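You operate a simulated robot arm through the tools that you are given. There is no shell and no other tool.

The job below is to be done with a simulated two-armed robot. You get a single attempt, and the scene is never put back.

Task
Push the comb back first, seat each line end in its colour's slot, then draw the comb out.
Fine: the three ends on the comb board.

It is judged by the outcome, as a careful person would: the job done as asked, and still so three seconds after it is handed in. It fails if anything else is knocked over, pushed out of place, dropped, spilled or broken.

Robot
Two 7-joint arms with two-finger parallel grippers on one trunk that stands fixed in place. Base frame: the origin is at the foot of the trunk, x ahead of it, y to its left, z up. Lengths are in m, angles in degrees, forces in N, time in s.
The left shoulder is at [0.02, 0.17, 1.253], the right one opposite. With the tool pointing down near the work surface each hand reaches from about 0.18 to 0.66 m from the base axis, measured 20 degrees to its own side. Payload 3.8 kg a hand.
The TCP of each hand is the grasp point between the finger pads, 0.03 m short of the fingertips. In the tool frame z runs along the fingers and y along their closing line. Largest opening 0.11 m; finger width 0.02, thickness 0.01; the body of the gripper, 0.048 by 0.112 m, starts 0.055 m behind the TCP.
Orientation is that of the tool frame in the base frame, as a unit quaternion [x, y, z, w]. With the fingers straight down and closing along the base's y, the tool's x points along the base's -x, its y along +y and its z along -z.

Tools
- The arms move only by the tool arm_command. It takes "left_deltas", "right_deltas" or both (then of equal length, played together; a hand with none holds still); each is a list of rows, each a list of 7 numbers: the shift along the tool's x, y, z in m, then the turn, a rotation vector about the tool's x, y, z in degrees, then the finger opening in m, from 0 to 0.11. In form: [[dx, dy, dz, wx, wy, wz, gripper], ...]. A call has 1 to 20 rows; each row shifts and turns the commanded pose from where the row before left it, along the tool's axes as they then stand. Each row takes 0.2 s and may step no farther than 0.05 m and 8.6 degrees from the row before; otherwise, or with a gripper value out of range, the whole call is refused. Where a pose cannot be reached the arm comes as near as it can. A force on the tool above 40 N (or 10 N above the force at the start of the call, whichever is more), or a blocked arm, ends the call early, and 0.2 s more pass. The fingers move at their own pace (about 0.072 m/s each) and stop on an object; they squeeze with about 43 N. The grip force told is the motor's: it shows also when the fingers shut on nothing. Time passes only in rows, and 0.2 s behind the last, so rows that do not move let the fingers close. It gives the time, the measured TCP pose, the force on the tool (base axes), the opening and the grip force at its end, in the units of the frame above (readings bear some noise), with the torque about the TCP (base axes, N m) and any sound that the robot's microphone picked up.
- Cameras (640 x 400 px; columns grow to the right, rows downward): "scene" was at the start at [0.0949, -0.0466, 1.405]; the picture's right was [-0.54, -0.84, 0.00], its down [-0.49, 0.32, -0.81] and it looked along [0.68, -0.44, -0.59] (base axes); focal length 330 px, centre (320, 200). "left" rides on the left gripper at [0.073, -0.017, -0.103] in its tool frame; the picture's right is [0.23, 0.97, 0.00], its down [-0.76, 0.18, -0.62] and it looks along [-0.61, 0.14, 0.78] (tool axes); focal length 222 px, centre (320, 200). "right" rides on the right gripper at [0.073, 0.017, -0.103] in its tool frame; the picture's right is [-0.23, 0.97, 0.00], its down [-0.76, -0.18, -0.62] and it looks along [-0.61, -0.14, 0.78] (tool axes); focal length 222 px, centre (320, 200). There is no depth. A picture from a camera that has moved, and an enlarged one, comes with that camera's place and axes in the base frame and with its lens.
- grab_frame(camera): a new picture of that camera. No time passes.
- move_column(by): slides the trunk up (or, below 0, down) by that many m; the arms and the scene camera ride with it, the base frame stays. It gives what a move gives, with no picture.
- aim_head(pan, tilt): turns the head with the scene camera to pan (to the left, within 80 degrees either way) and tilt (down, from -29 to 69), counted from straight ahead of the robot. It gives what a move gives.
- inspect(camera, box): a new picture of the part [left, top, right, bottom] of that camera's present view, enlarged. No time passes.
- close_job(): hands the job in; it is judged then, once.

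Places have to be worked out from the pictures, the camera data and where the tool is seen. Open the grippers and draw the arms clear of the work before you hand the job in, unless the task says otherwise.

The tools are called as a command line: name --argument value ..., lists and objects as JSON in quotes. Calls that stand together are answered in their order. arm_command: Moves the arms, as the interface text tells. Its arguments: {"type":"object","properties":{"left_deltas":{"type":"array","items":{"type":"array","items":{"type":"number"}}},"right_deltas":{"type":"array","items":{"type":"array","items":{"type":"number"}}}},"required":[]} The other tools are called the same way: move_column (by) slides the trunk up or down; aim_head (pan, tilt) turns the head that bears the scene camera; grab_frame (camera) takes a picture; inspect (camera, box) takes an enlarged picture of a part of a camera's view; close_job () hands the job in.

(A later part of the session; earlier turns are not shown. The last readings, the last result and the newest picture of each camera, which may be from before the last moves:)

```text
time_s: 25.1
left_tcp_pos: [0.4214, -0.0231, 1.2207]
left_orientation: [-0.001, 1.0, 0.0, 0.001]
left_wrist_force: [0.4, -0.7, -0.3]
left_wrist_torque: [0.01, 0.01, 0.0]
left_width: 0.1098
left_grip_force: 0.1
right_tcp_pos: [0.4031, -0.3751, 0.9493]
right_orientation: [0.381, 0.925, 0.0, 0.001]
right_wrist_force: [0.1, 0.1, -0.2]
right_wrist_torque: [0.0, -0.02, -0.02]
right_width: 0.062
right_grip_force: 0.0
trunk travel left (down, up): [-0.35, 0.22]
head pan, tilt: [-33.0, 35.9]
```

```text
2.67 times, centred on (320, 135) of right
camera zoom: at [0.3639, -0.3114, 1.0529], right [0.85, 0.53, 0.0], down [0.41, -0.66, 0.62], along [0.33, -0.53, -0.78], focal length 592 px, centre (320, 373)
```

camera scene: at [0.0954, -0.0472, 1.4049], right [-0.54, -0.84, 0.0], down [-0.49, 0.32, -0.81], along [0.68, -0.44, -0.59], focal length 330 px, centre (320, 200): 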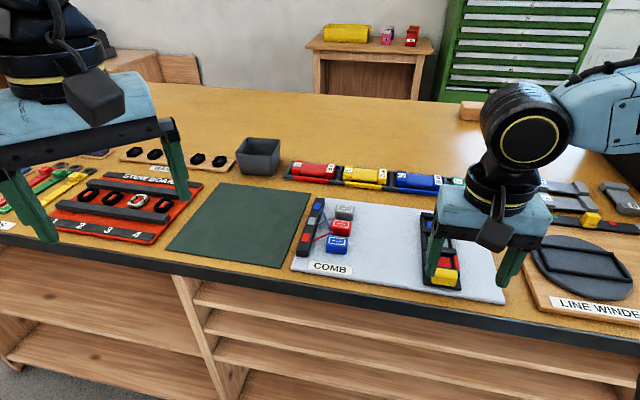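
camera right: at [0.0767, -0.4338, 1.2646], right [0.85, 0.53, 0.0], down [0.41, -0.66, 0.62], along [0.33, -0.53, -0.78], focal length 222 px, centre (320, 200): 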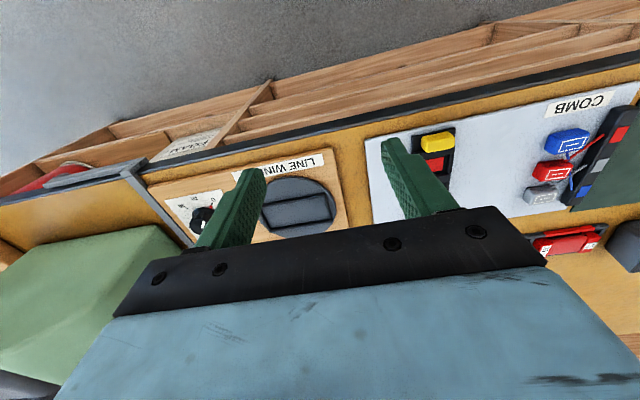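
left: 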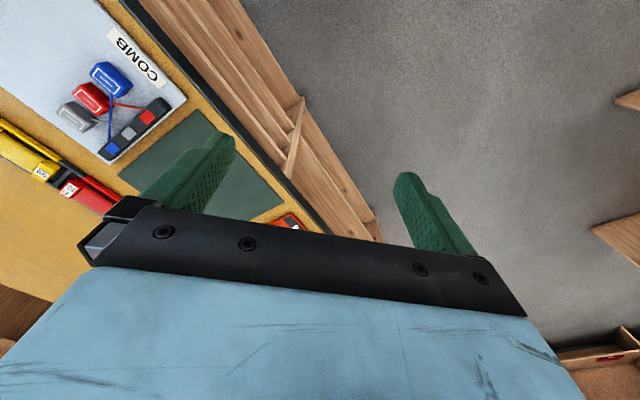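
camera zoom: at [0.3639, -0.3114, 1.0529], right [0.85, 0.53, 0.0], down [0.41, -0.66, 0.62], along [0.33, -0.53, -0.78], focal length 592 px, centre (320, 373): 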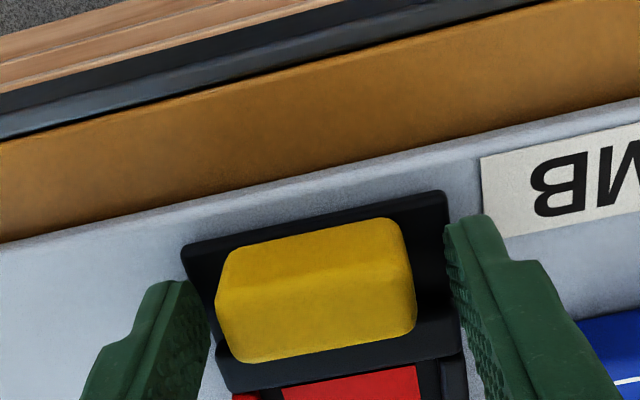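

The comb stayed at its back stop after release. I'll rise straight up and look at the blocks and slots from above.

arm_command --right_deltas '[[0, 0, -0.03, 0, 0, 0, 0.062], [0, 0, -0.05, 0, 0, 0, 0.09], [0, 0, -0.05, 0, 0, 0, 0.11], [0, 0, -0.04, 0, 0, 0, 0.11], [-0.04, 0.02, 0, 0, 0, 0, 0.11], [-0.04, 0.02, 0, 0, 0, 0, 0.11], [0, 0, 0, 0, 0, 0, 0.11]]'

grab_frame --camera "right"

grab_frame --camera "scene"

inspect --camera "right" --box '[200, 0, 440, 150]'

```text
time_s: 26.7
left_tcp_pos: [0.4225, -0.0238, 1.2209]
left_orientation: [-0.001, 1.0, 0.0, 0.0]
left_wrist_force: [-0.5, 0.3, 0.6]
left_wrist_torque: [0.02, 0.01, 0.05]
left_width: 0.1102
left_grip_force: 0.0
right_tcp_pos: [0.4899, -0.4048, 1.1208]
right_orientation: [0.382, 0.924, -0.001, 0.001]
right_wrist_force: [0.2, -0.3, -0.3]
right_wrist_torque: [0.01, 0.03, -0.01]
right_width: 0.11
right_grip_force: 0.1
trunk travel left (down, up): [-0.35, 0.22]
head pan, tilt: [-33.0, 35.9]
```

```text
taken
camera right: at [0.4496, -0.341, 1.224], right [0.85, 0.53, 0.0], down [0.41, -0.66, 0.62], along [0.33, -0.53, -0.78], focal length 222 px, centre (320, 200)
```

right: 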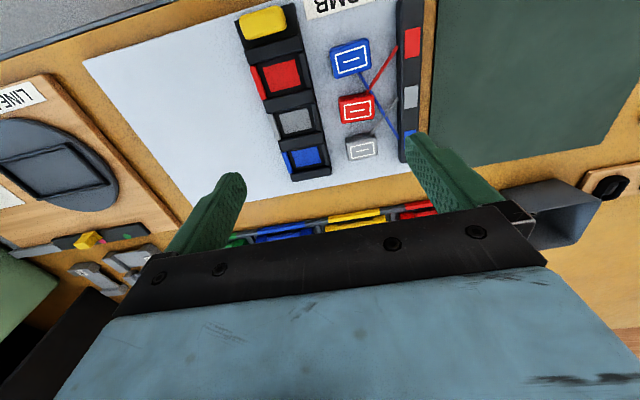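

```text
taken
camera scene: at [0.0946, -0.0468, 1.4051], right [-0.54, -0.84, 0.0], down [-0.49, 0.32, -0.81], along [0.68, -0.44, -0.59], focal length 330 px, centre (320, 200)
```

scene: 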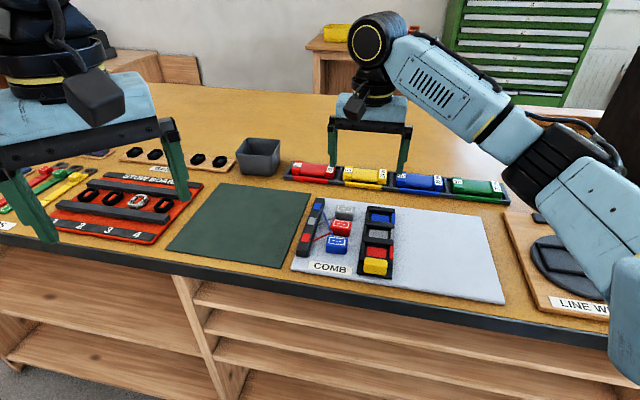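

```text
2.67 times, centred on (320, 75) of right
camera zoom: at [0.4496, -0.341, 1.224], right [0.85, 0.53, 0.0], down [0.41, -0.66, 0.62], along [0.33, -0.53, -0.78], focal length 592 px, centre (320, 533)
```

zoom: 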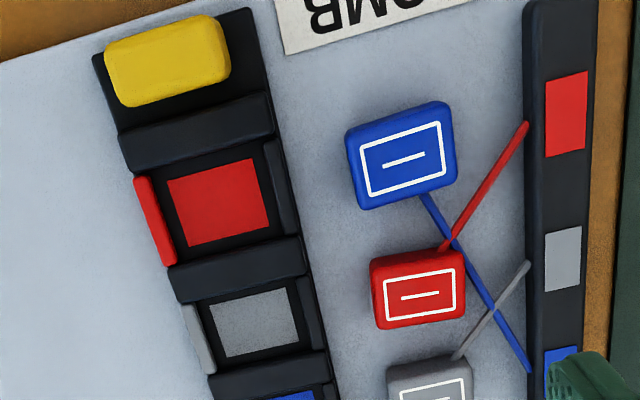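

The comb is fully back, and blocks sit in line with the slot rows: blue beside the red slot, red beside grey, grey beside blue, each about 85 mm left of the slots. I'll zoom in to measure slots and blocks more exactly.

inspect --camera "right" --box '[240, 60, 340, 122]'

inspect --camera "right" --box '[250, 120, 350, 182]'

inspect --camera "right" --box '[320, 100, 420, 170]'

inspect --camera "scene" --box '[320, 190, 420, 260]'

```text
6.40 times, centred on (290, 91) of right
camera zoom: at [0.4496, -0.341, 1.224], right [0.85, 0.53, 0.0], down [0.41, -0.66, 0.62], along [0.33, -0.53, -0.78], focal length 1422 px, centre (512, 898)
```

zoom: 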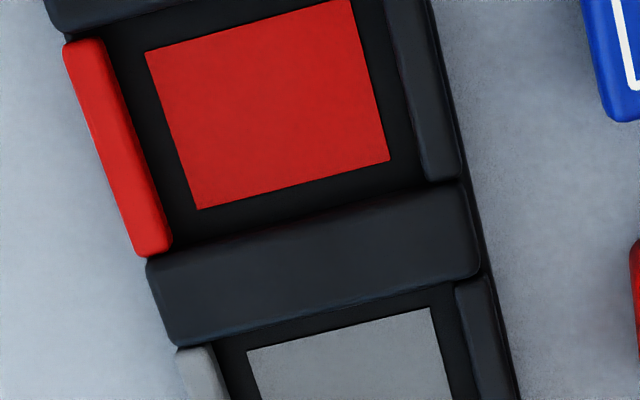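

```text
6.40 times, centred on (300, 151) of right
camera zoom: at [0.4496, -0.341, 1.224], right [0.85, 0.53, 0.0], down [0.41, -0.66, 0.62], along [0.33, -0.53, -0.78], focal length 1422 px, centre (448, 514)
```

zoom: 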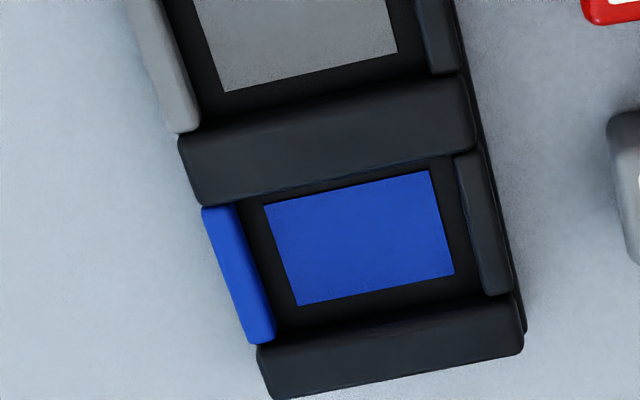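

```text
5.71 times, centred on (370, 135) of right
camera zoom: at [0.4496, -0.341, 1.224], right [0.85, 0.53, 0.0], down [0.41, -0.66, 0.62], along [0.33, -0.53, -0.78], focal length 1269 px, centre (34, 571)
```

zoom: 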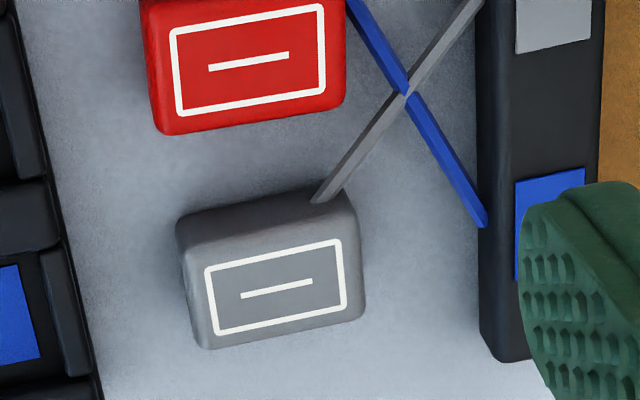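

```text
5.71 times, centred on (370, 225) of scene
camera zoom: at [0.0946, -0.0468, 1.4051], right [-0.54, -0.84, 0.0], down [-0.49, 0.32, -0.81], along [0.68, -0.44, -0.59], focal length 1885 px, centre (34, 57)
```

zoom: 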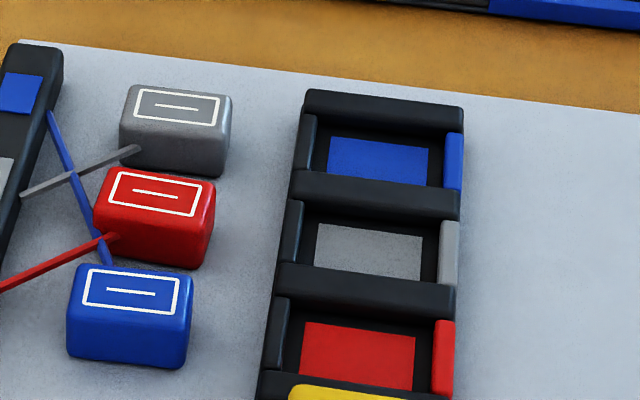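

Block tops are near z 0.935 (about 24 mm tall), slot floors near 0.92 with walls about 8 mm high. I'll hover over the red block first (u≈0.655, w≈-0.1035) with the fingers opened to 62 mm, and check alignment.

arm_command --right_deltas '[[-0.0056, 0.0108, 0.03, 0, 0, 0, 0.062], [-0.0056, 0.0108, 0.03, 0, 0, 0, 0.062], [-0.0056, 0.0108, 0.03, 0, 0, 0, 0.062], [-0.0055, 0.0109, 0.0308, 0, 0, 0, 0.062], [0, 0, 0, 0, 0, 0, 0.062]]'

grab_frame --camera "right"

inspect --camera "right" --box '[240, 80, 400, 180]'

```text
time_s: 27.9
left_tcp_pos: [0.4211, -0.0216, 1.2205]
left_orientation: [-0.001, 1.0, 0.0, 0.0]
left_wrist_force: [-0.5, -0.7, 0.5]
left_wrist_torque: [-0.05, 0.04, 0.03]
left_width: 0.1098
left_grip_force: 0.1
right_tcp_pos: [0.5348, -0.387, 0.9982]
right_orientation: [0.381, 0.924, -0.001, 0.0]
right_wrist_force: [0.3, -0.1, 0.5]
right_wrist_torque: [0.01, 0.01, 0.0]
right_width: 0.0618
right_grip_force: 0.1
trunk travel left (down, up): [-0.35, 0.22]
head pan, tilt: [-33.0, 35.9]
```

```text
taken
camera right: at [0.4952, -0.3234, 1.1027], right [0.85, 0.53, 0.0], down [0.41, -0.66, 0.62], along [0.33, -0.53, -0.78], focal length 222 px, centre (320, 200)
```

right: 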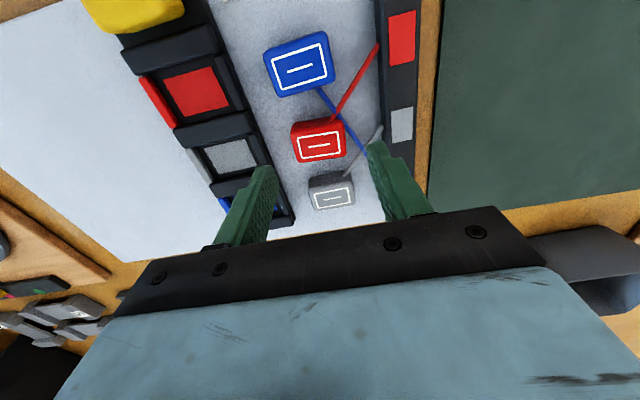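

```text
4.00 times, centred on (320, 130) of right
camera zoom: at [0.4952, -0.3234, 1.1027], right [0.85, 0.53, 0.0], down [0.41, -0.66, 0.62], along [0.33, -0.53, -0.78], focal length 888 px, centre (320, 480)
```

zoom: 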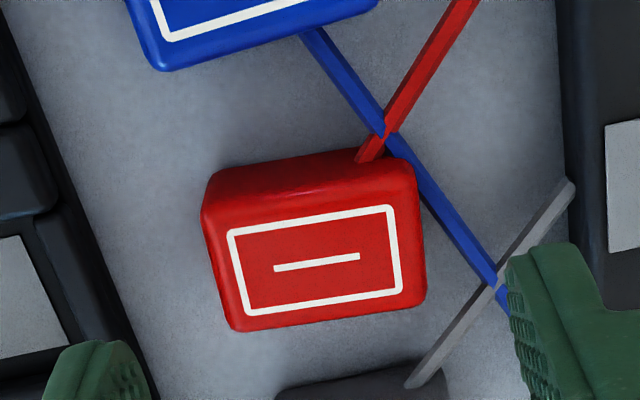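

The red block sits directly under the hand (centre about u 0.654, w -0.104), yawed only about 3°. I'll descend so the tips are about 12 mm below its top and close gently.

arm_command --right_deltas '[[-0.002, 0, 0.02, 0, 0, 0, 0.062], [0, 0, 0.015, 0, 0, 0, 0.062], [0, 0, 0.01, 0, 0, 0, 0.062], [0, 0, 0, 0, 0, 0, 0.052], [0, 0, 0, 0, 0, 0, 0.046], [0, 0, 0, 0, 0, 0, 0.044]]'

inspect --camera "right" --box '[240, 100, 400, 200]'

inspect --camera "scene" --box '[290, 180, 420, 270]'

```text
time_s: 29.3
left_tcp_pos: [0.421, -0.0223, 1.2193]
left_orientation: [-0.001, 1.0, 0.0, 0.0]
left_wrist_force: [-0.4, 0.3, 0.0]
left_wrist_torque: [0.0, -0.01, -0.01]
left_width: 0.1103
left_grip_force: 0.0
right_tcp_pos: [0.5354, -0.3889, 0.9526]
right_orientation: [0.382, 0.924, 0.0, 0.001]
right_wrist_force: [-0.2, -0.1, 0.8]
right_wrist_torque: [0.0, 0.01, -0.03]
right_width: 0.0446
right_grip_force: 0.6
trunk travel left (down, up): [-0.35, 0.22]
head pan, tilt: [-33.0, 35.9]
```

```text
4.00 times, centred on (320, 150) of right
camera zoom: at [0.4963, -0.3262, 1.0569], right [0.85, 0.53, 0.0], down [0.41, -0.66, 0.62], along [0.33, -0.53, -0.78], focal length 888 px, centre (320, 400)
```

zoom: 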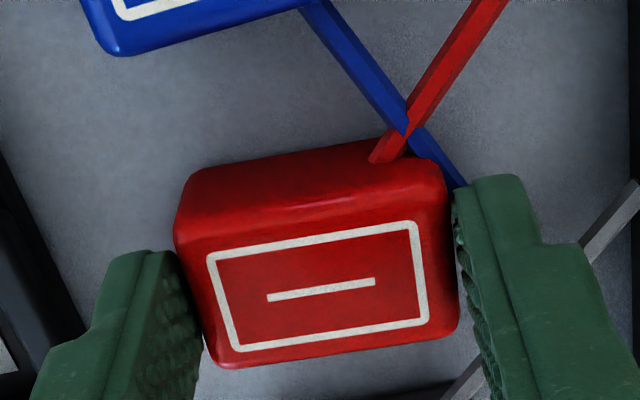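

```text
4.44 times, centred on (355, 225) of scene
camera zoom: at [0.0949, -0.0466, 1.405], right [-0.54, -0.84, 0.0], down [-0.49, 0.32, -0.81], along [0.68, -0.44, -0.59], focal length 1466 px, centre (164, 89)
```

zoom: 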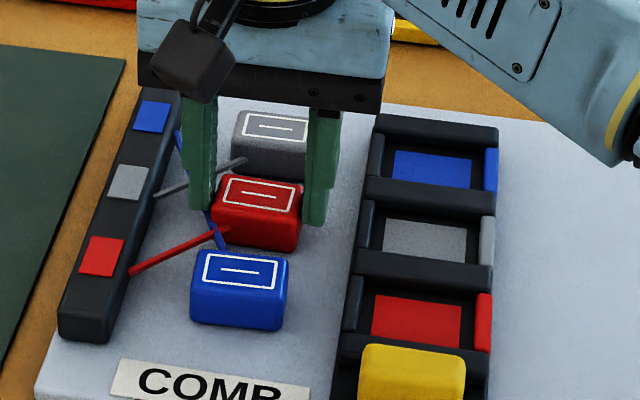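

Fingers straddle the red block evenly. I'll close the last bit onto it and check the grip.

arm_command --right_deltas '[[0, 0, 0, 0, 0, 0, 0.042], [0, 0, 0, 0, 0, 0, 0.04], [0, 0, 0, 0, 0, 0, 0.04]]'

```text
time_s: 30.1
left_tcp_pos: [0.4216, -0.0224, 1.2194]
left_orientation: [-0.001, 1.0, 0.0, 0.0]
left_wrist_force: [-0.3, 0.6, 1.0]
left_wrist_torque: [0.0, 0.04, -0.02]
left_width: 0.1101
left_grip_force: 0.0
right_tcp_pos: [0.5356, -0.39, 0.9533]
right_orientation: [0.382, 0.924, 0.0, 0.001]
right_wrist_force: [0.1, 0.0, 0.7]
right_wrist_torque: [0.03, -0.01, -0.02]
right_width: 0.0429
right_grip_force: 42.4
trunk travel left (down, up): [-0.35, 0.22]
head pan, tilt: [-33.0, 35.9]
```

Red is held (43 mm wide). I'll lift it straight up 45 mm and check it.

arm_command --right_deltas '[[0, 0, -0.005, 0, 0, 0, 0.04], [0, 0, -0.01, 0, 0, 0, 0.04], [0, 0, -0.015, 0, 0, 0, 0.04], [0, 0, -0.015, 0, 0, 0, 0.04], [0, 0, 0, 0, 0, 0, 0.04]]'

inspect --camera "right" --box '[240, 100, 400, 200]'

inspect --camera "scene" --box '[290, 180, 420, 270]'

```text
time_s: 31.3
left_tcp_pos: [0.4223, -0.023, 1.2199]
left_orientation: [0.0, 1.0, -0.001, -0.001]
left_wrist_force: [0.6, -0.5, -0.5]
left_wrist_torque: [0.0, -0.02, 0.01]
left_width: 0.11
left_grip_force: 0.0
right_tcp_pos: [0.5356, -0.3909, 0.9982]
right_orientation: [0.381, 0.925, 0.0, 0.0]
right_wrist_force: [0.0, -0.7, -0.7]
right_wrist_torque: [0.0, 0.01, 0.01]
right_width: 0.0426
right_grip_force: 43.4
trunk travel left (down, up): [-0.35, 0.22]
head pan, tilt: [-33.0, 35.9]
```

```text
4.00 times, centred on (320, 150) of right
camera zoom: at [0.4964, -0.3264, 1.1029], right [0.85, 0.53, 0.0], down [0.41, -0.66, 0.62], along [0.33, -0.53, -0.78], focal length 888 px, centre (320, 400)
```

zoom: 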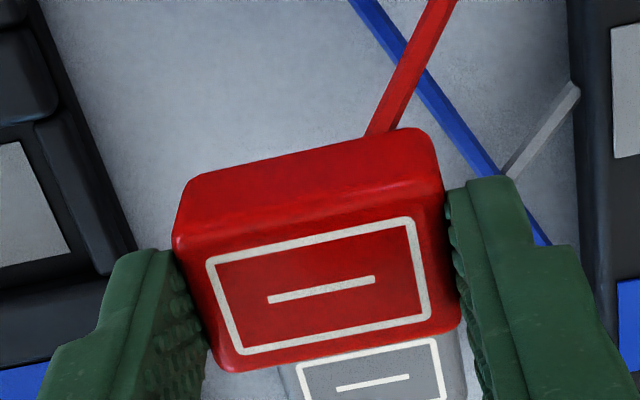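

```text
4.44 times, centred on (355, 225) of scene
camera zoom: at [0.095, -0.0467, 1.405], right [-0.54, -0.84, 0.0], down [-0.49, 0.32, -0.81], along [0.68, -0.44, -0.59], focal length 1466 px, centre (164, 89)
```

zoom: 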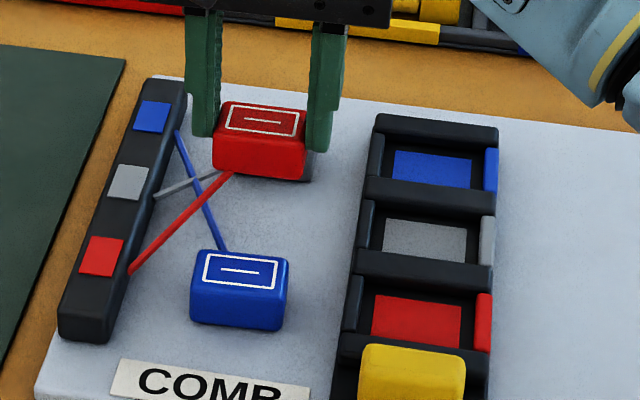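

Red hangs square in the fingers. I'll carry it right over the comb and then back to the red slot (u≈0.599, w≈-0.020), staying at this height, and check alignment before lowering.

arm_command --right_deltas '[[0, -0.0206, -0.002, 0, 0, 0, 0.04], [0, -0.0206, 0, 0, 0, 0, 0.04], [0, -0.0206, 0, 0, 0, 0, 0.04], [0, -0.0205, 0, 0, 0, 0, 0.04], [0.019, 0, 0, 0, 0, 0, 0.04], [0.019, 0, 0, 0, 0, 0, 0.04], [0.018, 0, 0, 0, 0, 0, 0.04], [0, 0, 0, 0, 0, 0, 0.04]]'

grab_frame --camera "right"

inspect --camera "right" --box '[240, 80, 400, 180]'

inspect --camera "scene" --box '[290, 180, 420, 270]'

```text
time_s: 33.1
left_tcp_pos: [0.4213, -0.0226, 1.2206]
left_orientation: [-0.001, 1.0, 0.001, 0.001]
left_wrist_force: [-0.5, 0.8, -0.6]
left_wrist_torque: [0.01, 0.02, 0.0]
left_width: 0.1098
left_grip_force: 0.1
right_tcp_pos: [0.4361, -0.4093, 1.0015]
right_orientation: [0.382, 0.924, 0.0, -0.001]
right_wrist_force: [-0.3, -0.2, -1.1]
right_wrist_torque: [-0.02, 0.0, 0.03]
right_width: 0.0428
right_grip_force: 42.9
trunk travel left (down, up): [-0.35, 0.22]
head pan, tilt: [-33.0, 35.9]
```

```text
taken
camera right: at [0.3978, -0.3457, 1.1054], right [0.85, 0.53, 0.0], down [0.41, -0.66, 0.62], along [0.33, -0.53, -0.78], focal length 222 px, centre (320, 200)
```

right: 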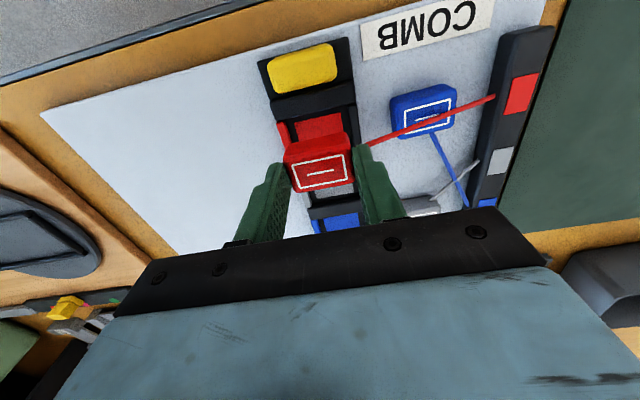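

```text
4.00 times, centred on (320, 130) of right
camera zoom: at [0.3978, -0.3457, 1.1054], right [0.85, 0.53, 0.0], down [0.41, -0.66, 0.62], along [0.33, -0.53, -0.78], focal length 888 px, centre (320, 480)
```

zoom: 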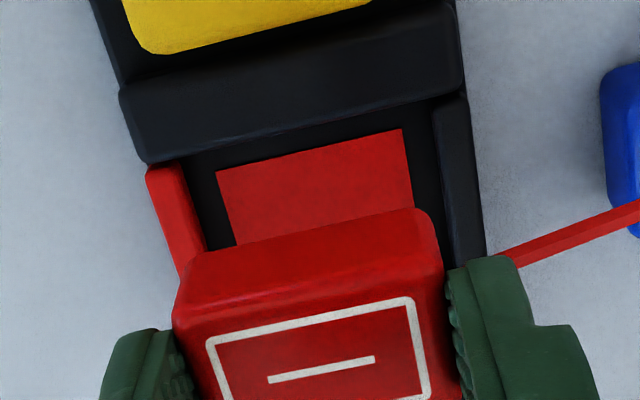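

```text
4.44 times, centred on (355, 225) of scene
camera zoom: at [0.0951, -0.0467, 1.405], right [-0.54, -0.84, 0.0], down [-0.49, 0.32, -0.81], along [0.68, -0.44, -0.59], focal length 1466 px, centre (164, 89)
```

zoom: 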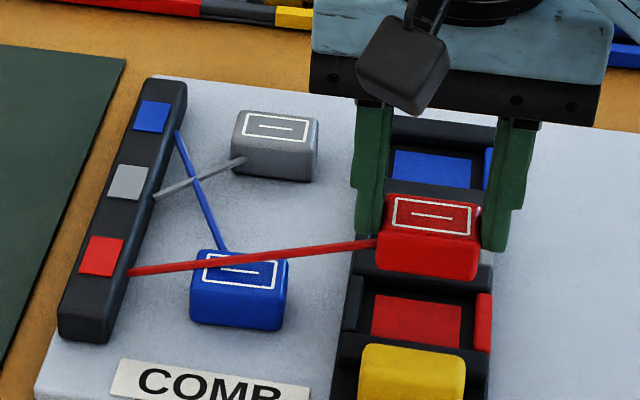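

Red is above its slot: I measure the slot centre at u≈0.599, w≈-0.0203, so I need about 1.4 mm of shift each way. I'll correct that and lower to just above the floor.

arm_command --right_deltas '[[-0.0014, -0.0014, 0, 0, 0, 0, 0.04], [0, 0, 0.012, 0, 0, 0, 0.04], [0, 0, 0.012, 0, 0, 0, 0.04], [0, 0, 0.0065, 0, 0, 0, 0.04], [0, 0, 0, 0, 0, 0, 0.04]]'

inspect --camera "right" --box '[240, 80, 400, 180]'

inspect --camera "scene" --box '[350, 200, 430, 270]'

```text
time_s: 34.3
left_tcp_pos: [0.4214, -0.0224, 1.2205]
left_orientation: [0.0, 1.0, 0.0, 0.0]
left_wrist_force: [-0.2, -0.7, -0.2]
left_wrist_torque: [-0.01, 0.01, -0.01]
left_width: 0.11
left_grip_force: 0.0
right_tcp_pos: [0.4381, -0.4104, 0.9697]
right_orientation: [0.382, 0.924, 0.0, 0.001]
right_wrist_force: [-0.3, 0.8, -0.4]
right_wrist_torque: [0.01, 0.0, -0.03]
right_width: 0.0423
right_grip_force: 43.3
trunk travel left (down, up): [-0.35, 0.22]
head pan, tilt: [-33.0, 35.9]
```

```text
4.00 times, centred on (320, 130) of right
camera zoom: at [0.3986, -0.347, 1.074], right [0.85, 0.53, 0.0], down [0.41, -0.66, 0.62], along [0.33, -0.53, -0.78], focal length 888 px, centre (320, 480)
```

zoom: 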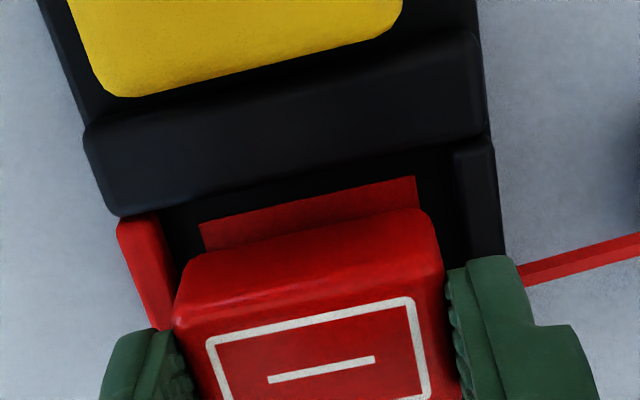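

```text
5.71 times, centred on (390, 235) of scene
camera zoom: at [0.0949, -0.0466, 1.405], right [-0.54, -0.84, 0.0], down [-0.49, 0.32, -0.81], along [0.68, -0.44, -0.59], focal length 1885 px, centre (-80, 0)
```

zoom: 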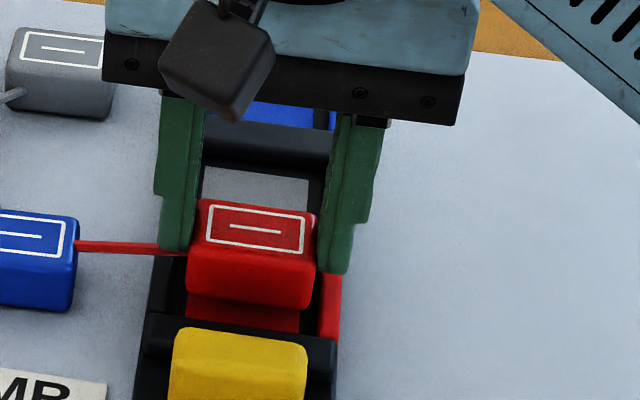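

Alignment looks good, with about 6 mm clearance around the block. I'll ease 1 mm nearer and lower in small steps, watching the force.

arm_command --right_deltas '[[0.001, -0.0005, 0.002, 0, 0, 0, 0.04], [0, 0, 0.002, 0, 0, 0, 0.04], [0, 0, 0.0015, 0, 0, 0, 0.04], [0, 0, 0, 0, 0, 0, 0.04]]'

inspect --camera "scene" --box '[350, 200, 430, 270]'

```text
time_s: 35.3
left_tcp_pos: [0.4216, -0.0229, 1.2184]
left_orientation: [-0.001, 1.0, 0.0, 0.0]
left_wrist_force: [0.2, -0.1, -0.4]
left_wrist_torque: [-0.03, -0.01, 0.01]
left_width: 0.1098
left_grip_force: 0.0
right_tcp_pos: [0.4377, -0.411, 0.9644]
right_orientation: [0.382, 0.924, 0.0, 0.001]
right_wrist_force: [0.7, -0.1, -0.5]
right_wrist_torque: [0.01, 0.01, 0.0]
right_width: 0.0425
right_grip_force: 43.4
trunk travel left (down, up): [-0.35, 0.22]
head pan, tilt: [-33.0, 35.9]
```

```text
5.71 times, centred on (390, 235) of scene
camera zoom: at [0.0949, -0.0466, 1.405], right [-0.54, -0.84, 0.0], down [-0.49, 0.32, -0.81], along [0.68, -0.44, -0.59], focal length 1885 px, centre (-80, 0)
```

zoom: 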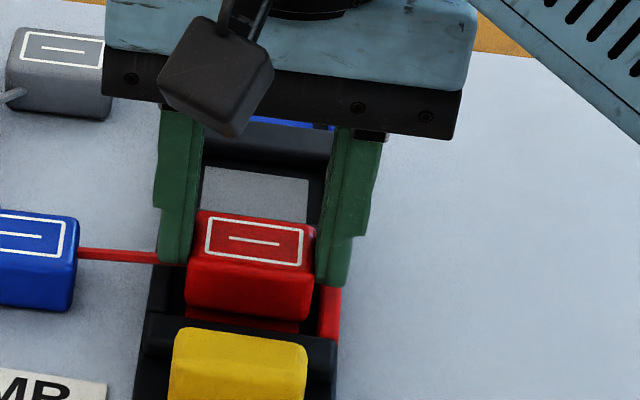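

No contact yet. I'll continue down in 1.5 mm steps.

arm_command --right_deltas '[[0, 0, 0.0015, 0, 0, 0, 0.04], [0, 0, 0.0015, 0, 0, 0, 0.04], [0, 0, 0, 0, 0, 0, 0.04]]'

```text
time_s: 36.1
left_tcp_pos: [0.4222, -0.0221, 1.2192]
left_orientation: [-0.001, 1.0, 0.0, 0.0]
left_wrist_force: [-0.1, -0.9, 0.4]
left_wrist_torque: [-0.04, 0.02, 0.06]
left_width: 0.1101
left_grip_force: 0.1
right_tcp_pos: [0.4368, -0.4105, 0.9623]
right_orientation: [0.382, 0.924, 0.0, 0.0]
right_wrist_force: [0.0, 0.2, 0.8]
right_wrist_torque: [0.0, -0.01, 0.01]
right_width: 0.0427
right_grip_force: 43.4
trunk travel left (down, up): [-0.35, 0.22]
head pan, tilt: [-33.0, 35.9]
```

Still no contact force at TCP z ≈ 0.962; I'll step down a little further.

arm_command --right_deltas '[[0, 0, 0.0012, 0, 0, 0, 0.04], [0, 0, 0.0012, 0, 0, 0, 0.04], [0, 0, 0, 0, 0, 0, 0.04]]'

inspect --camera "scene" --box '[350, 200, 430, 270]'

inspect --camera "right" --box '[240, 80, 400, 180]'

```text
time_s: 36.9
left_tcp_pos: [0.4205, -0.0221, 1.2196]
left_orientation: [0.0, 1.0, 0.0, 0.0]
left_wrist_force: [-0.1, 0.0, 0.5]
left_wrist_torque: [0.0, 0.01, 0.01]
left_width: 0.1097
left_grip_force: 0.1
right_tcp_pos: [0.4369, -0.4101, 0.9625]
right_orientation: [0.384, 0.924, 0.0, 0.003]
right_wrist_force: [0.4, -1.0, 13.8]
right_wrist_torque: [-0.03, 0.1, -0.02]
right_width: 0.0427
right_grip_force: 43.3
trunk travel left (down, up): [-0.35, 0.22]
head pan, tilt: [-33.0, 35.9]
```

```text
5.71 times, centred on (390, 235) of scene
camera zoom: at [0.094, -0.0459, 1.4053], right [-0.54, -0.84, 0.0], down [-0.49, 0.32, -0.81], along [0.68, -0.44, -0.59], focal length 1885 px, centre (-80, 0)
```

zoom: 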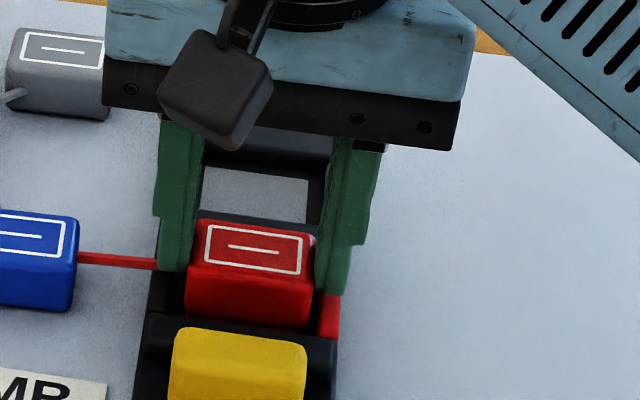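

```text
4.00 times, centred on (320, 130) of right
camera zoom: at [0.3975, -0.3466, 1.0646], right [0.85, 0.53, 0.0], down [0.41, -0.66, 0.63], along [0.33, -0.53, -0.78], focal length 888 px, centre (320, 480)
```

zoom: 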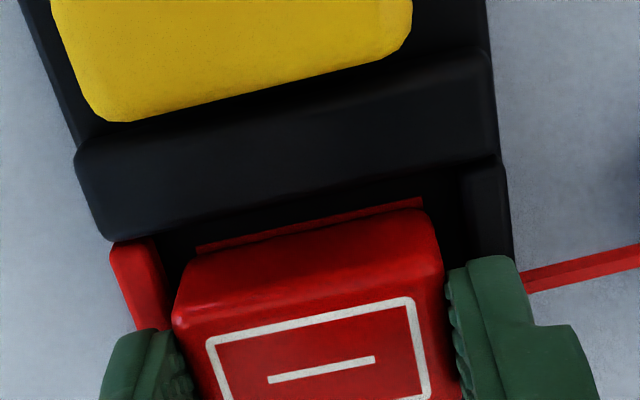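

Contact at 13.8 N: red is resting on its slot floor. I'll ease the pressure, open the fingers slightly and check before rising.

arm_command --right_deltas '[[0, 0, -0.0014, 0, 0, 0, 0.04], [0, 0, 0, 0, 0, 0, 0.044], [0, 0, 0, 0, 0, 0, 0.05], [0, 0, 0, 0, 0, 0, 0.056]]'

inspect --camera "scene" --box '[350, 200, 430, 270]'

inspect --camera "right" --box '[240, 80, 400, 180]'

```text
time_s: 37.9
left_tcp_pos: [0.4216, -0.0219, 1.2202]
left_orientation: [-0.001, 1.0, -0.001, 0.0]
left_wrist_force: [-0.2, -0.4, 0.5]
left_wrist_torque: [-0.01, -0.01, -0.02]
left_width: 0.11
left_grip_force: 0.0
right_tcp_pos: [0.4374, -0.4103, 0.9613]
right_orientation: [0.382, 0.924, -0.001, -0.001]
right_wrist_force: [-0.4, -0.4, 0.3]
right_wrist_torque: [0.0, 0.03, -0.02]
right_width: 0.0561
right_grip_force: 0.1
trunk travel left (down, up): [-0.35, 0.22]
head pan, tilt: [-33.0, 35.9]
```

```text
5.71 times, centred on (390, 235) of scene
camera zoom: at [0.0948, -0.0465, 1.405], right [-0.54, -0.84, 0.0], down [-0.49, 0.32, -0.81], along [0.68, -0.44, -0.59], focal length 1885 px, centre (-80, 0)
```

zoom: 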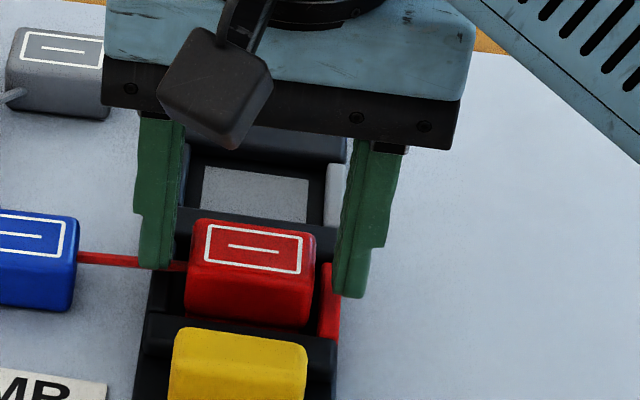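

```text
4.00 times, centred on (320, 130) of right
camera zoom: at [0.398, -0.3468, 1.0647], right [0.85, 0.53, 0.0], down [0.41, -0.66, 0.62], along [0.33, -0.53, -0.78], focal length 888 px, centre (320, 480)
```

zoom: 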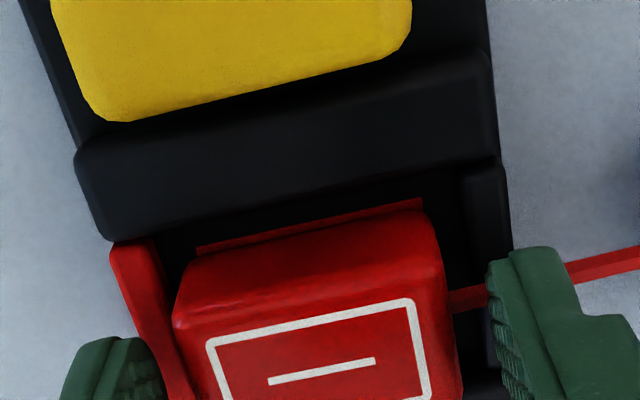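

Red is seated with its line running clear. I'll rise and go to hover over the grey block (u≈0.709, w≈-0.103), checking that the arm can reach it.

arm_command --right_deltas '[[0, 0, -0.015, 0, 0, 0, 0.056], [0, 0, -0.03, 0, 0, 0, 0.062], [-0.027, 0.021, 0, 0, 0, 0, 0.062], [-0.027, 0.021, 0, 0, 0, 0, 0.062], [-0.027, 0.021, 0, 0, 0, 0, 0.062], [-0.027, 0.021, 0, 0, 0, 0, 0.062], [0, 0, 0, 0, 0, 0, 0.062]]'

grab_frame --camera "right"

inspect --camera "right" --box '[240, 80, 400, 180]'

inspect --camera "scene" --box '[290, 180, 450, 290]'

```text
time_s: 39.5
left_tcp_pos: [0.4217, -0.0226, 1.2203]
left_orientation: [-0.001, 1.0, 0.001, 0.0]
left_wrist_force: [0.5, -0.1, 0.4]
left_wrist_torque: [0.0, 0.03, 0.01]
left_width: 0.1098
left_grip_force: 0.0
right_tcp_pos: [0.573, -0.4265, 1.006]
right_orientation: [0.382, 0.924, 0.0, 0.001]
right_wrist_force: [0.1, -0.5, -0.2]
right_wrist_torque: [0.0, -0.01, 0.02]
right_width: 0.0619
right_grip_force: 0.0
trunk travel left (down, up): [-0.35, 0.22]
head pan, tilt: [-33.0, 35.9]
```

```text
taken
camera right: at [0.5339, -0.3631, 1.1098], right [0.85, 0.53, 0.0], down [0.41, -0.66, 0.62], along [0.33, -0.53, -0.78], focal length 222 px, centre (320, 200)
```

right: 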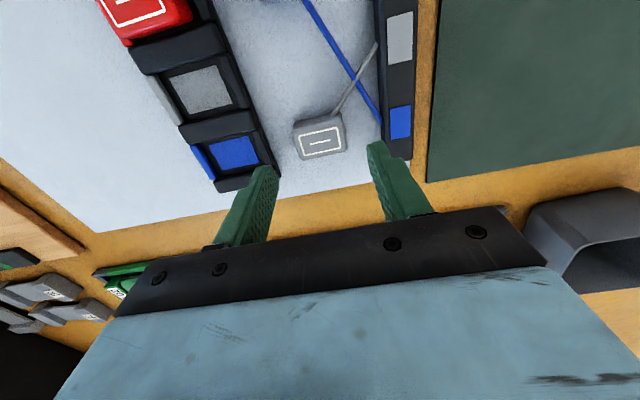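

```text
4.00 times, centred on (320, 130) of right
camera zoom: at [0.5339, -0.3631, 1.1098], right [0.85, 0.53, 0.0], down [0.41, -0.66, 0.62], along [0.33, -0.53, -0.78], focal length 888 px, centre (320, 480)
```

zoom: 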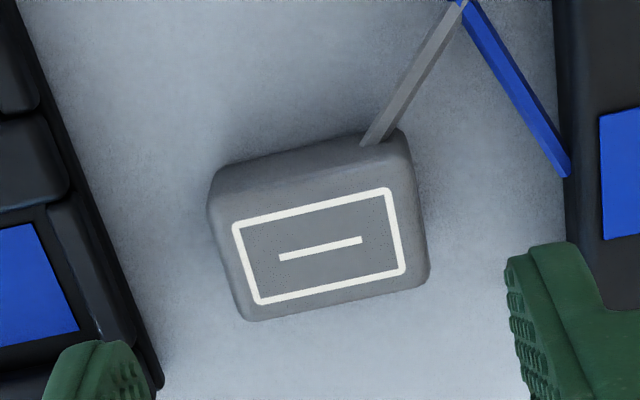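

```text
3.64 times, centred on (370, 235) of scene
camera zoom: at [0.0946, -0.047, 1.405], right [-0.54, -0.84, 0.0], down [-0.49, 0.32, -0.81], along [0.68, -0.44, -0.59], focal length 1199 px, centre (138, 73)
```

zoom: 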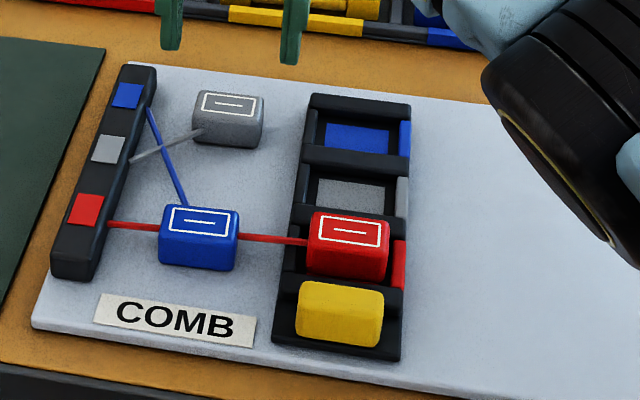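

Reach is fine; grey's centre is about 3 mm further back (u≈0.710). I'll shift, descend to TCP z≈0.953 with open fingers and close on it.

arm_command --right_deltas '[[-0.003, 0, 0.02, 0, 0, 0, 0.062], [0, 0, 0.02, 0, 0, 0, 0.062], [0, 0, 0.013, 0, 0, 0, 0.062], [0, 0, 0, 0, 0, 0, 0.052], [0, 0, 0, 0, 0, 0, 0.046], [0, 0, 0, 0, 0, 0, 0.045]]'

inspect --camera "right" --box '[240, 100, 400, 200]'

inspect --camera "scene" --box '[290, 180, 450, 290]'

```text
time_s: 40.9
left_tcp_pos: [0.4221, -0.0231, 1.22]
left_orientation: [-0.001, 1.0, 0.0, 0.0]
left_wrist_force: [-0.6, 0.1, -1.3]
left_wrist_torque: [0.0, -0.01, 0.0]
left_width: 0.11
left_grip_force: 0.0
right_tcp_pos: [0.5766, -0.43, 0.9544]
right_orientation: [0.383, 0.924, 0.0, 0.001]
right_wrist_force: [-0.3, -0.1, -0.2]
right_wrist_torque: [-0.03, -0.02, 0.03]
right_width: 0.0447
right_grip_force: 0.0
trunk travel left (down, up): [-0.35, 0.22]
head pan, tilt: [-33.0, 35.9]
```

```text
4.00 times, centred on (320, 150) of right
camera zoom: at [0.5368, -0.3653, 1.0571], right [0.85, 0.53, 0.0], down [0.41, -0.66, 0.62], along [0.33, -0.53, -0.78], focal length 888 px, centre (320, 400)
```

zoom: 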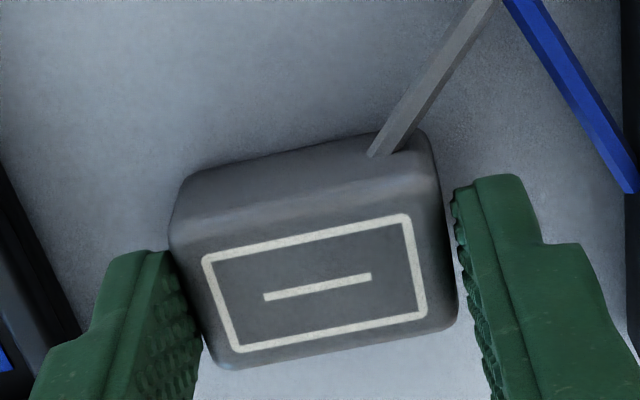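

```text
3.64 times, centred on (370, 235) of scene
camera zoom: at [0.0949, -0.0466, 1.405], right [-0.54, -0.84, 0.0], down [-0.49, 0.32, -0.81], along [0.68, -0.44, -0.59], focal length 1199 px, centre (138, 73)
```

zoom: 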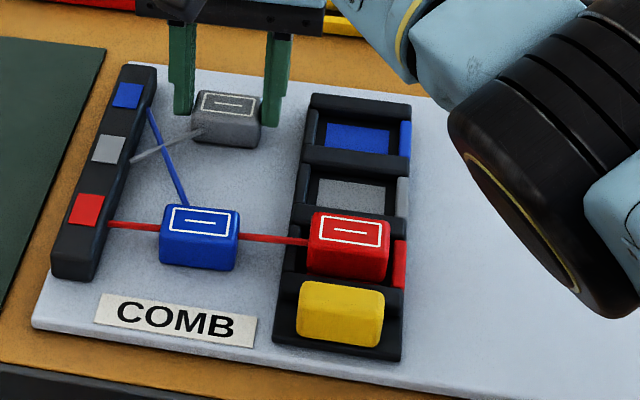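

The fingers straddle grey evenly. I'll close on it and lift straight up 45 mm.

arm_command --right_deltas '[[0, 0, 0, 0, 0, 0, 0.042], [0, 0, 0, 0, 0, 0, 0.04], [0, 0, 0, 0, 0, 0, 0.04], [0, 0, -0.005, 0, 0, 0, 0.04], [0, 0, -0.01, 0, 0, 0, 0.04], [0, 0, -0.015, 0, 0, 0, 0.04], [0, 0, -0.017, 0, 0, 0, 0.04], [0, 0, 0, 0, 0, 0, 0.04]]'

inspect --camera "right" --box '[240, 100, 400, 200]'

```text
time_s: 42.7
left_tcp_pos: [0.4213, -0.0226, 1.2203]
left_orientation: [0.0, 1.0, 0.0, 0.0]
left_wrist_force: [-0.6, 0.1, 0.3]
left_wrist_torque: [0.0, 0.0, 0.02]
left_width: 0.1098
left_grip_force: 0.1
right_tcp_pos: [0.5768, -0.4291, 1.0001]
right_orientation: [0.382, 0.924, -0.001, 0.001]
right_wrist_force: [0.1, -0.4, 0.0]
right_wrist_torque: [0.04, -0.03, -0.03]
right_width: 0.0426
right_grip_force: 43.3
trunk travel left (down, up): [-0.35, 0.22]
head pan, tilt: [-33.0, 35.9]
```

```text
4.00 times, centred on (320, 150) of right
camera zoom: at [0.5375, -0.3661, 1.104], right [0.85, 0.53, 0.0], down [0.41, -0.66, 0.62], along [0.33, -0.53, -0.78], focal length 888 px, centre (320, 400)
```

zoom: 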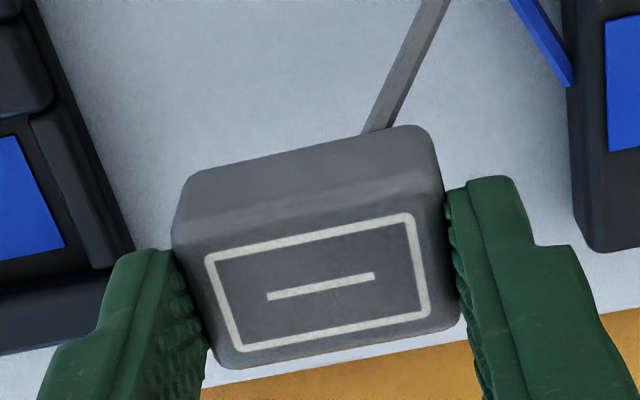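

Grey is held squarely. I'll carry it over the grey slot (u≈0.6555, w≈-0.020) and check alignment.

arm_command --right_deltas '[[0, -0.0211, -0.003, 0, 0, 0, 0.04], [0, -0.0211, 0, 0, 0, 0, 0.04], [0, -0.0211, 0, 0, 0, 0, 0.04], [0, -0.0211, 0, 0, 0, 0, 0.04], [0.0185, 0, 0, 0, 0, 0, 0.04], [0.0185, 0, 0, 0, 0, 0, 0.04], [0.0185, 0, 0, 0, 0, 0, 0.04], [0, 0, 0, 0, 0, 0, 0.04]]'

inspect --camera "right" --box '[240, 80, 400, 180]'

inspect --camera "scene" --box '[290, 180, 450, 290]'

```text
time_s: 44.5
left_tcp_pos: [0.4216, -0.0227, 1.22]
left_orientation: [0.0, 1.0, 0.0, -0.001]
left_wrist_force: [-0.7, -1.1, 0.1]
left_wrist_torque: [-0.01, 0.04, 0.02]
left_width: 0.1099
left_grip_force: 0.0
right_tcp_pos: [0.4767, -0.4499, 1.0034]
right_orientation: [0.381, 0.924, 0.0, 0.0]
right_wrist_force: [-0.7, -0.2, -0.8]
right_wrist_torque: [0.04, -0.05, -0.02]
right_width: 0.0427
right_grip_force: 43.1
trunk travel left (down, up): [-0.35, 0.22]
head pan, tilt: [-33.0, 35.9]
```

```text
4.00 times, centred on (320, 130) of right
camera zoom: at [0.4378, -0.3858, 1.1067], right [0.85, 0.53, 0.0], down [0.41, -0.66, 0.62], along [0.33, -0.53, -0.78], focal length 888 px, centre (320, 480)
```

zoom: 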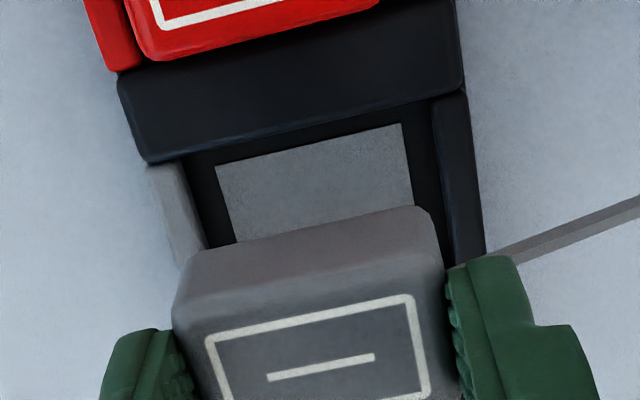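

```text
3.64 times, centred on (370, 235) of scene
camera zoom: at [0.0951, -0.0467, 1.405], right [-0.54, -0.84, 0.0], down [-0.49, 0.32, -0.81], along [0.68, -0.44, -0.59], focal length 1199 px, centre (138, 73)
```

zoom: 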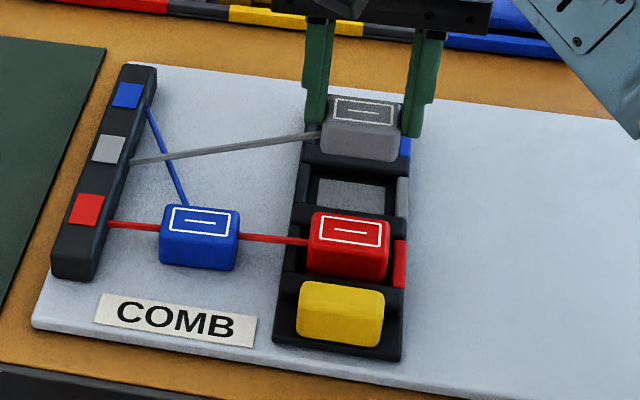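

Alignment matches the red case (about 2 mm short in w). I'll correct and lower to just above the floor.

arm_command --right_deltas '[[-0.0004, -0.0017, 0.012, 0, 0, 0, 0.04], [0, 0, 0.012, 0, 0, 0, 0.04], [0, 0, 0.01, 0, 0, 0, 0.04], [0, 0, 0.003, 0, 0, 0, 0.04], [0, 0, 0.002, 0, 0, 0, 0.04], [0, 0, 0, 0, 0, 0, 0.04]]'

inspect --camera "right" --box '[240, 80, 400, 180]'

inspect --camera "scene" --box '[350, 190, 430, 260]'

```text
time_s: 45.9
left_tcp_pos: [0.4218, -0.0231, 1.22]
left_orientation: [0.0, 1.0, 0.0, 0.0]
left_wrist_force: [0.0, 0.1, 0.3]
left_wrist_torque: [0.0, 0.01, -0.01]
left_width: 0.1098
left_grip_force: 0.0
right_tcp_pos: [0.4764, -0.4512, 0.9648]
right_orientation: [0.382, 0.924, 0.0, 0.0]
right_wrist_force: [-0.5, -0.8, -0.8]
right_wrist_torque: [0.0, 0.01, -0.01]
right_width: 0.0426
right_grip_force: 42.8
trunk travel left (down, up): [-0.35, 0.22]
head pan, tilt: [-33.0, 35.9]
```

```text
4.00 times, centred on (320, 130) of right
camera zoom: at [0.4365, -0.3874, 1.0678], right [0.85, 0.53, 0.0], down [0.41, -0.66, 0.62], along [0.33, -0.53, -0.78], focal length 888 px, centre (320, 480)
```

zoom: 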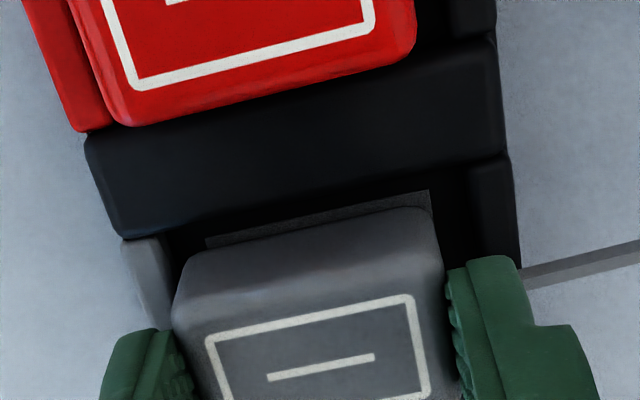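

```text
5.71 times, centred on (390, 225) of scene
camera zoom: at [0.0949, -0.0466, 1.405], right [-0.54, -0.84, 0.0], down [-0.49, 0.32, -0.81], along [0.68, -0.44, -0.59], focal length 1885 px, centre (-80, 57)
```

zoom: 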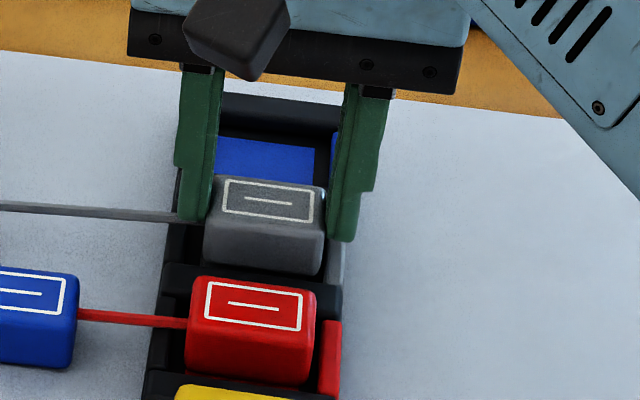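

Grey's bottom edge is about 3 mm too far right of its pad and slightly far; I'll shift it left 2.8 mm and nearer 0.8 mm, then finish lowering.

arm_command --right_deltas '[[0.0008, 0.0028, 0, 0, 0, 0, 0.04], [0, 0, 0.0015, 0, 0, 0, 0.04], [0, 0, 0, 0, 0, 0, 0.04]]'

inspect --camera "right" --box '[240, 80, 400, 180]'

```text
time_s: 46.7
left_tcp_pos: [0.4213, -0.0232, 1.2199]
left_orientation: [-0.001, 1.0, 0.0, -0.001]
left_wrist_force: [0.6, -0.3, 0.7]
left_wrist_torque: [0.02, 0.03, 0.02]
left_width: 0.1102
left_grip_force: 0.1
right_tcp_pos: [0.4785, -0.4489, 0.9625]
right_orientation: [0.382, 0.924, -0.001, 0.001]
right_wrist_force: [0.9, -0.4, 0.4]
right_wrist_torque: [-0.03, 0.01, -0.01]
right_width: 0.0428
right_grip_force: 43.0
trunk travel left (down, up): [-0.35, 0.22]
head pan, tilt: [-33.0, 35.9]
```

```text
4.00 times, centred on (320, 130) of right
camera zoom: at [0.4379, -0.3846, 1.0666], right [0.85, 0.53, 0.0], down [0.41, -0.66, 0.62], along [0.33, -0.53, -0.78], focal length 888 px, centre (320, 480)
```

zoom: 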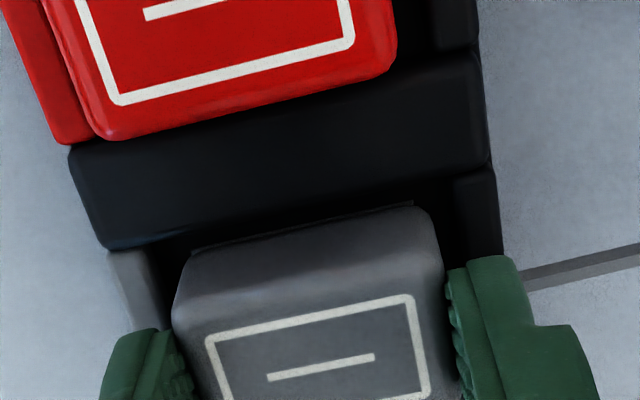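

Now grey is centred between its walls. I'll step down to contact.

arm_command --right_deltas '[[0, 0, 0.0012, 0, 0, 0, 0.04], [0, 0, 0.001, 0, 0, 0, 0.04], [0, 0, 0, 0, 0, 0, 0.04]]'

```text
time_s: 47.5
left_tcp_pos: [0.4204, -0.0213, 1.2215]
left_orientation: [-0.002, 1.0, 0.0, 0.001]
left_wrist_force: [-0.6, 1.1, 0.7]
left_wrist_torque: [0.0, -0.01, -0.01]
left_width: 0.1101
left_grip_force: 0.1
right_tcp_pos: [0.4771, -0.4478, 0.9623]
right_orientation: [0.382, 0.924, 0.0, 0.002]
right_wrist_force: [0.0, -1.0, 7.6]
right_wrist_torque: [0.0, 0.05, 0.0]
right_width: 0.0428
right_grip_force: 43.4
trunk travel left (down, up): [-0.35, 0.22]
head pan, tilt: [-33.0, 35.9]
```

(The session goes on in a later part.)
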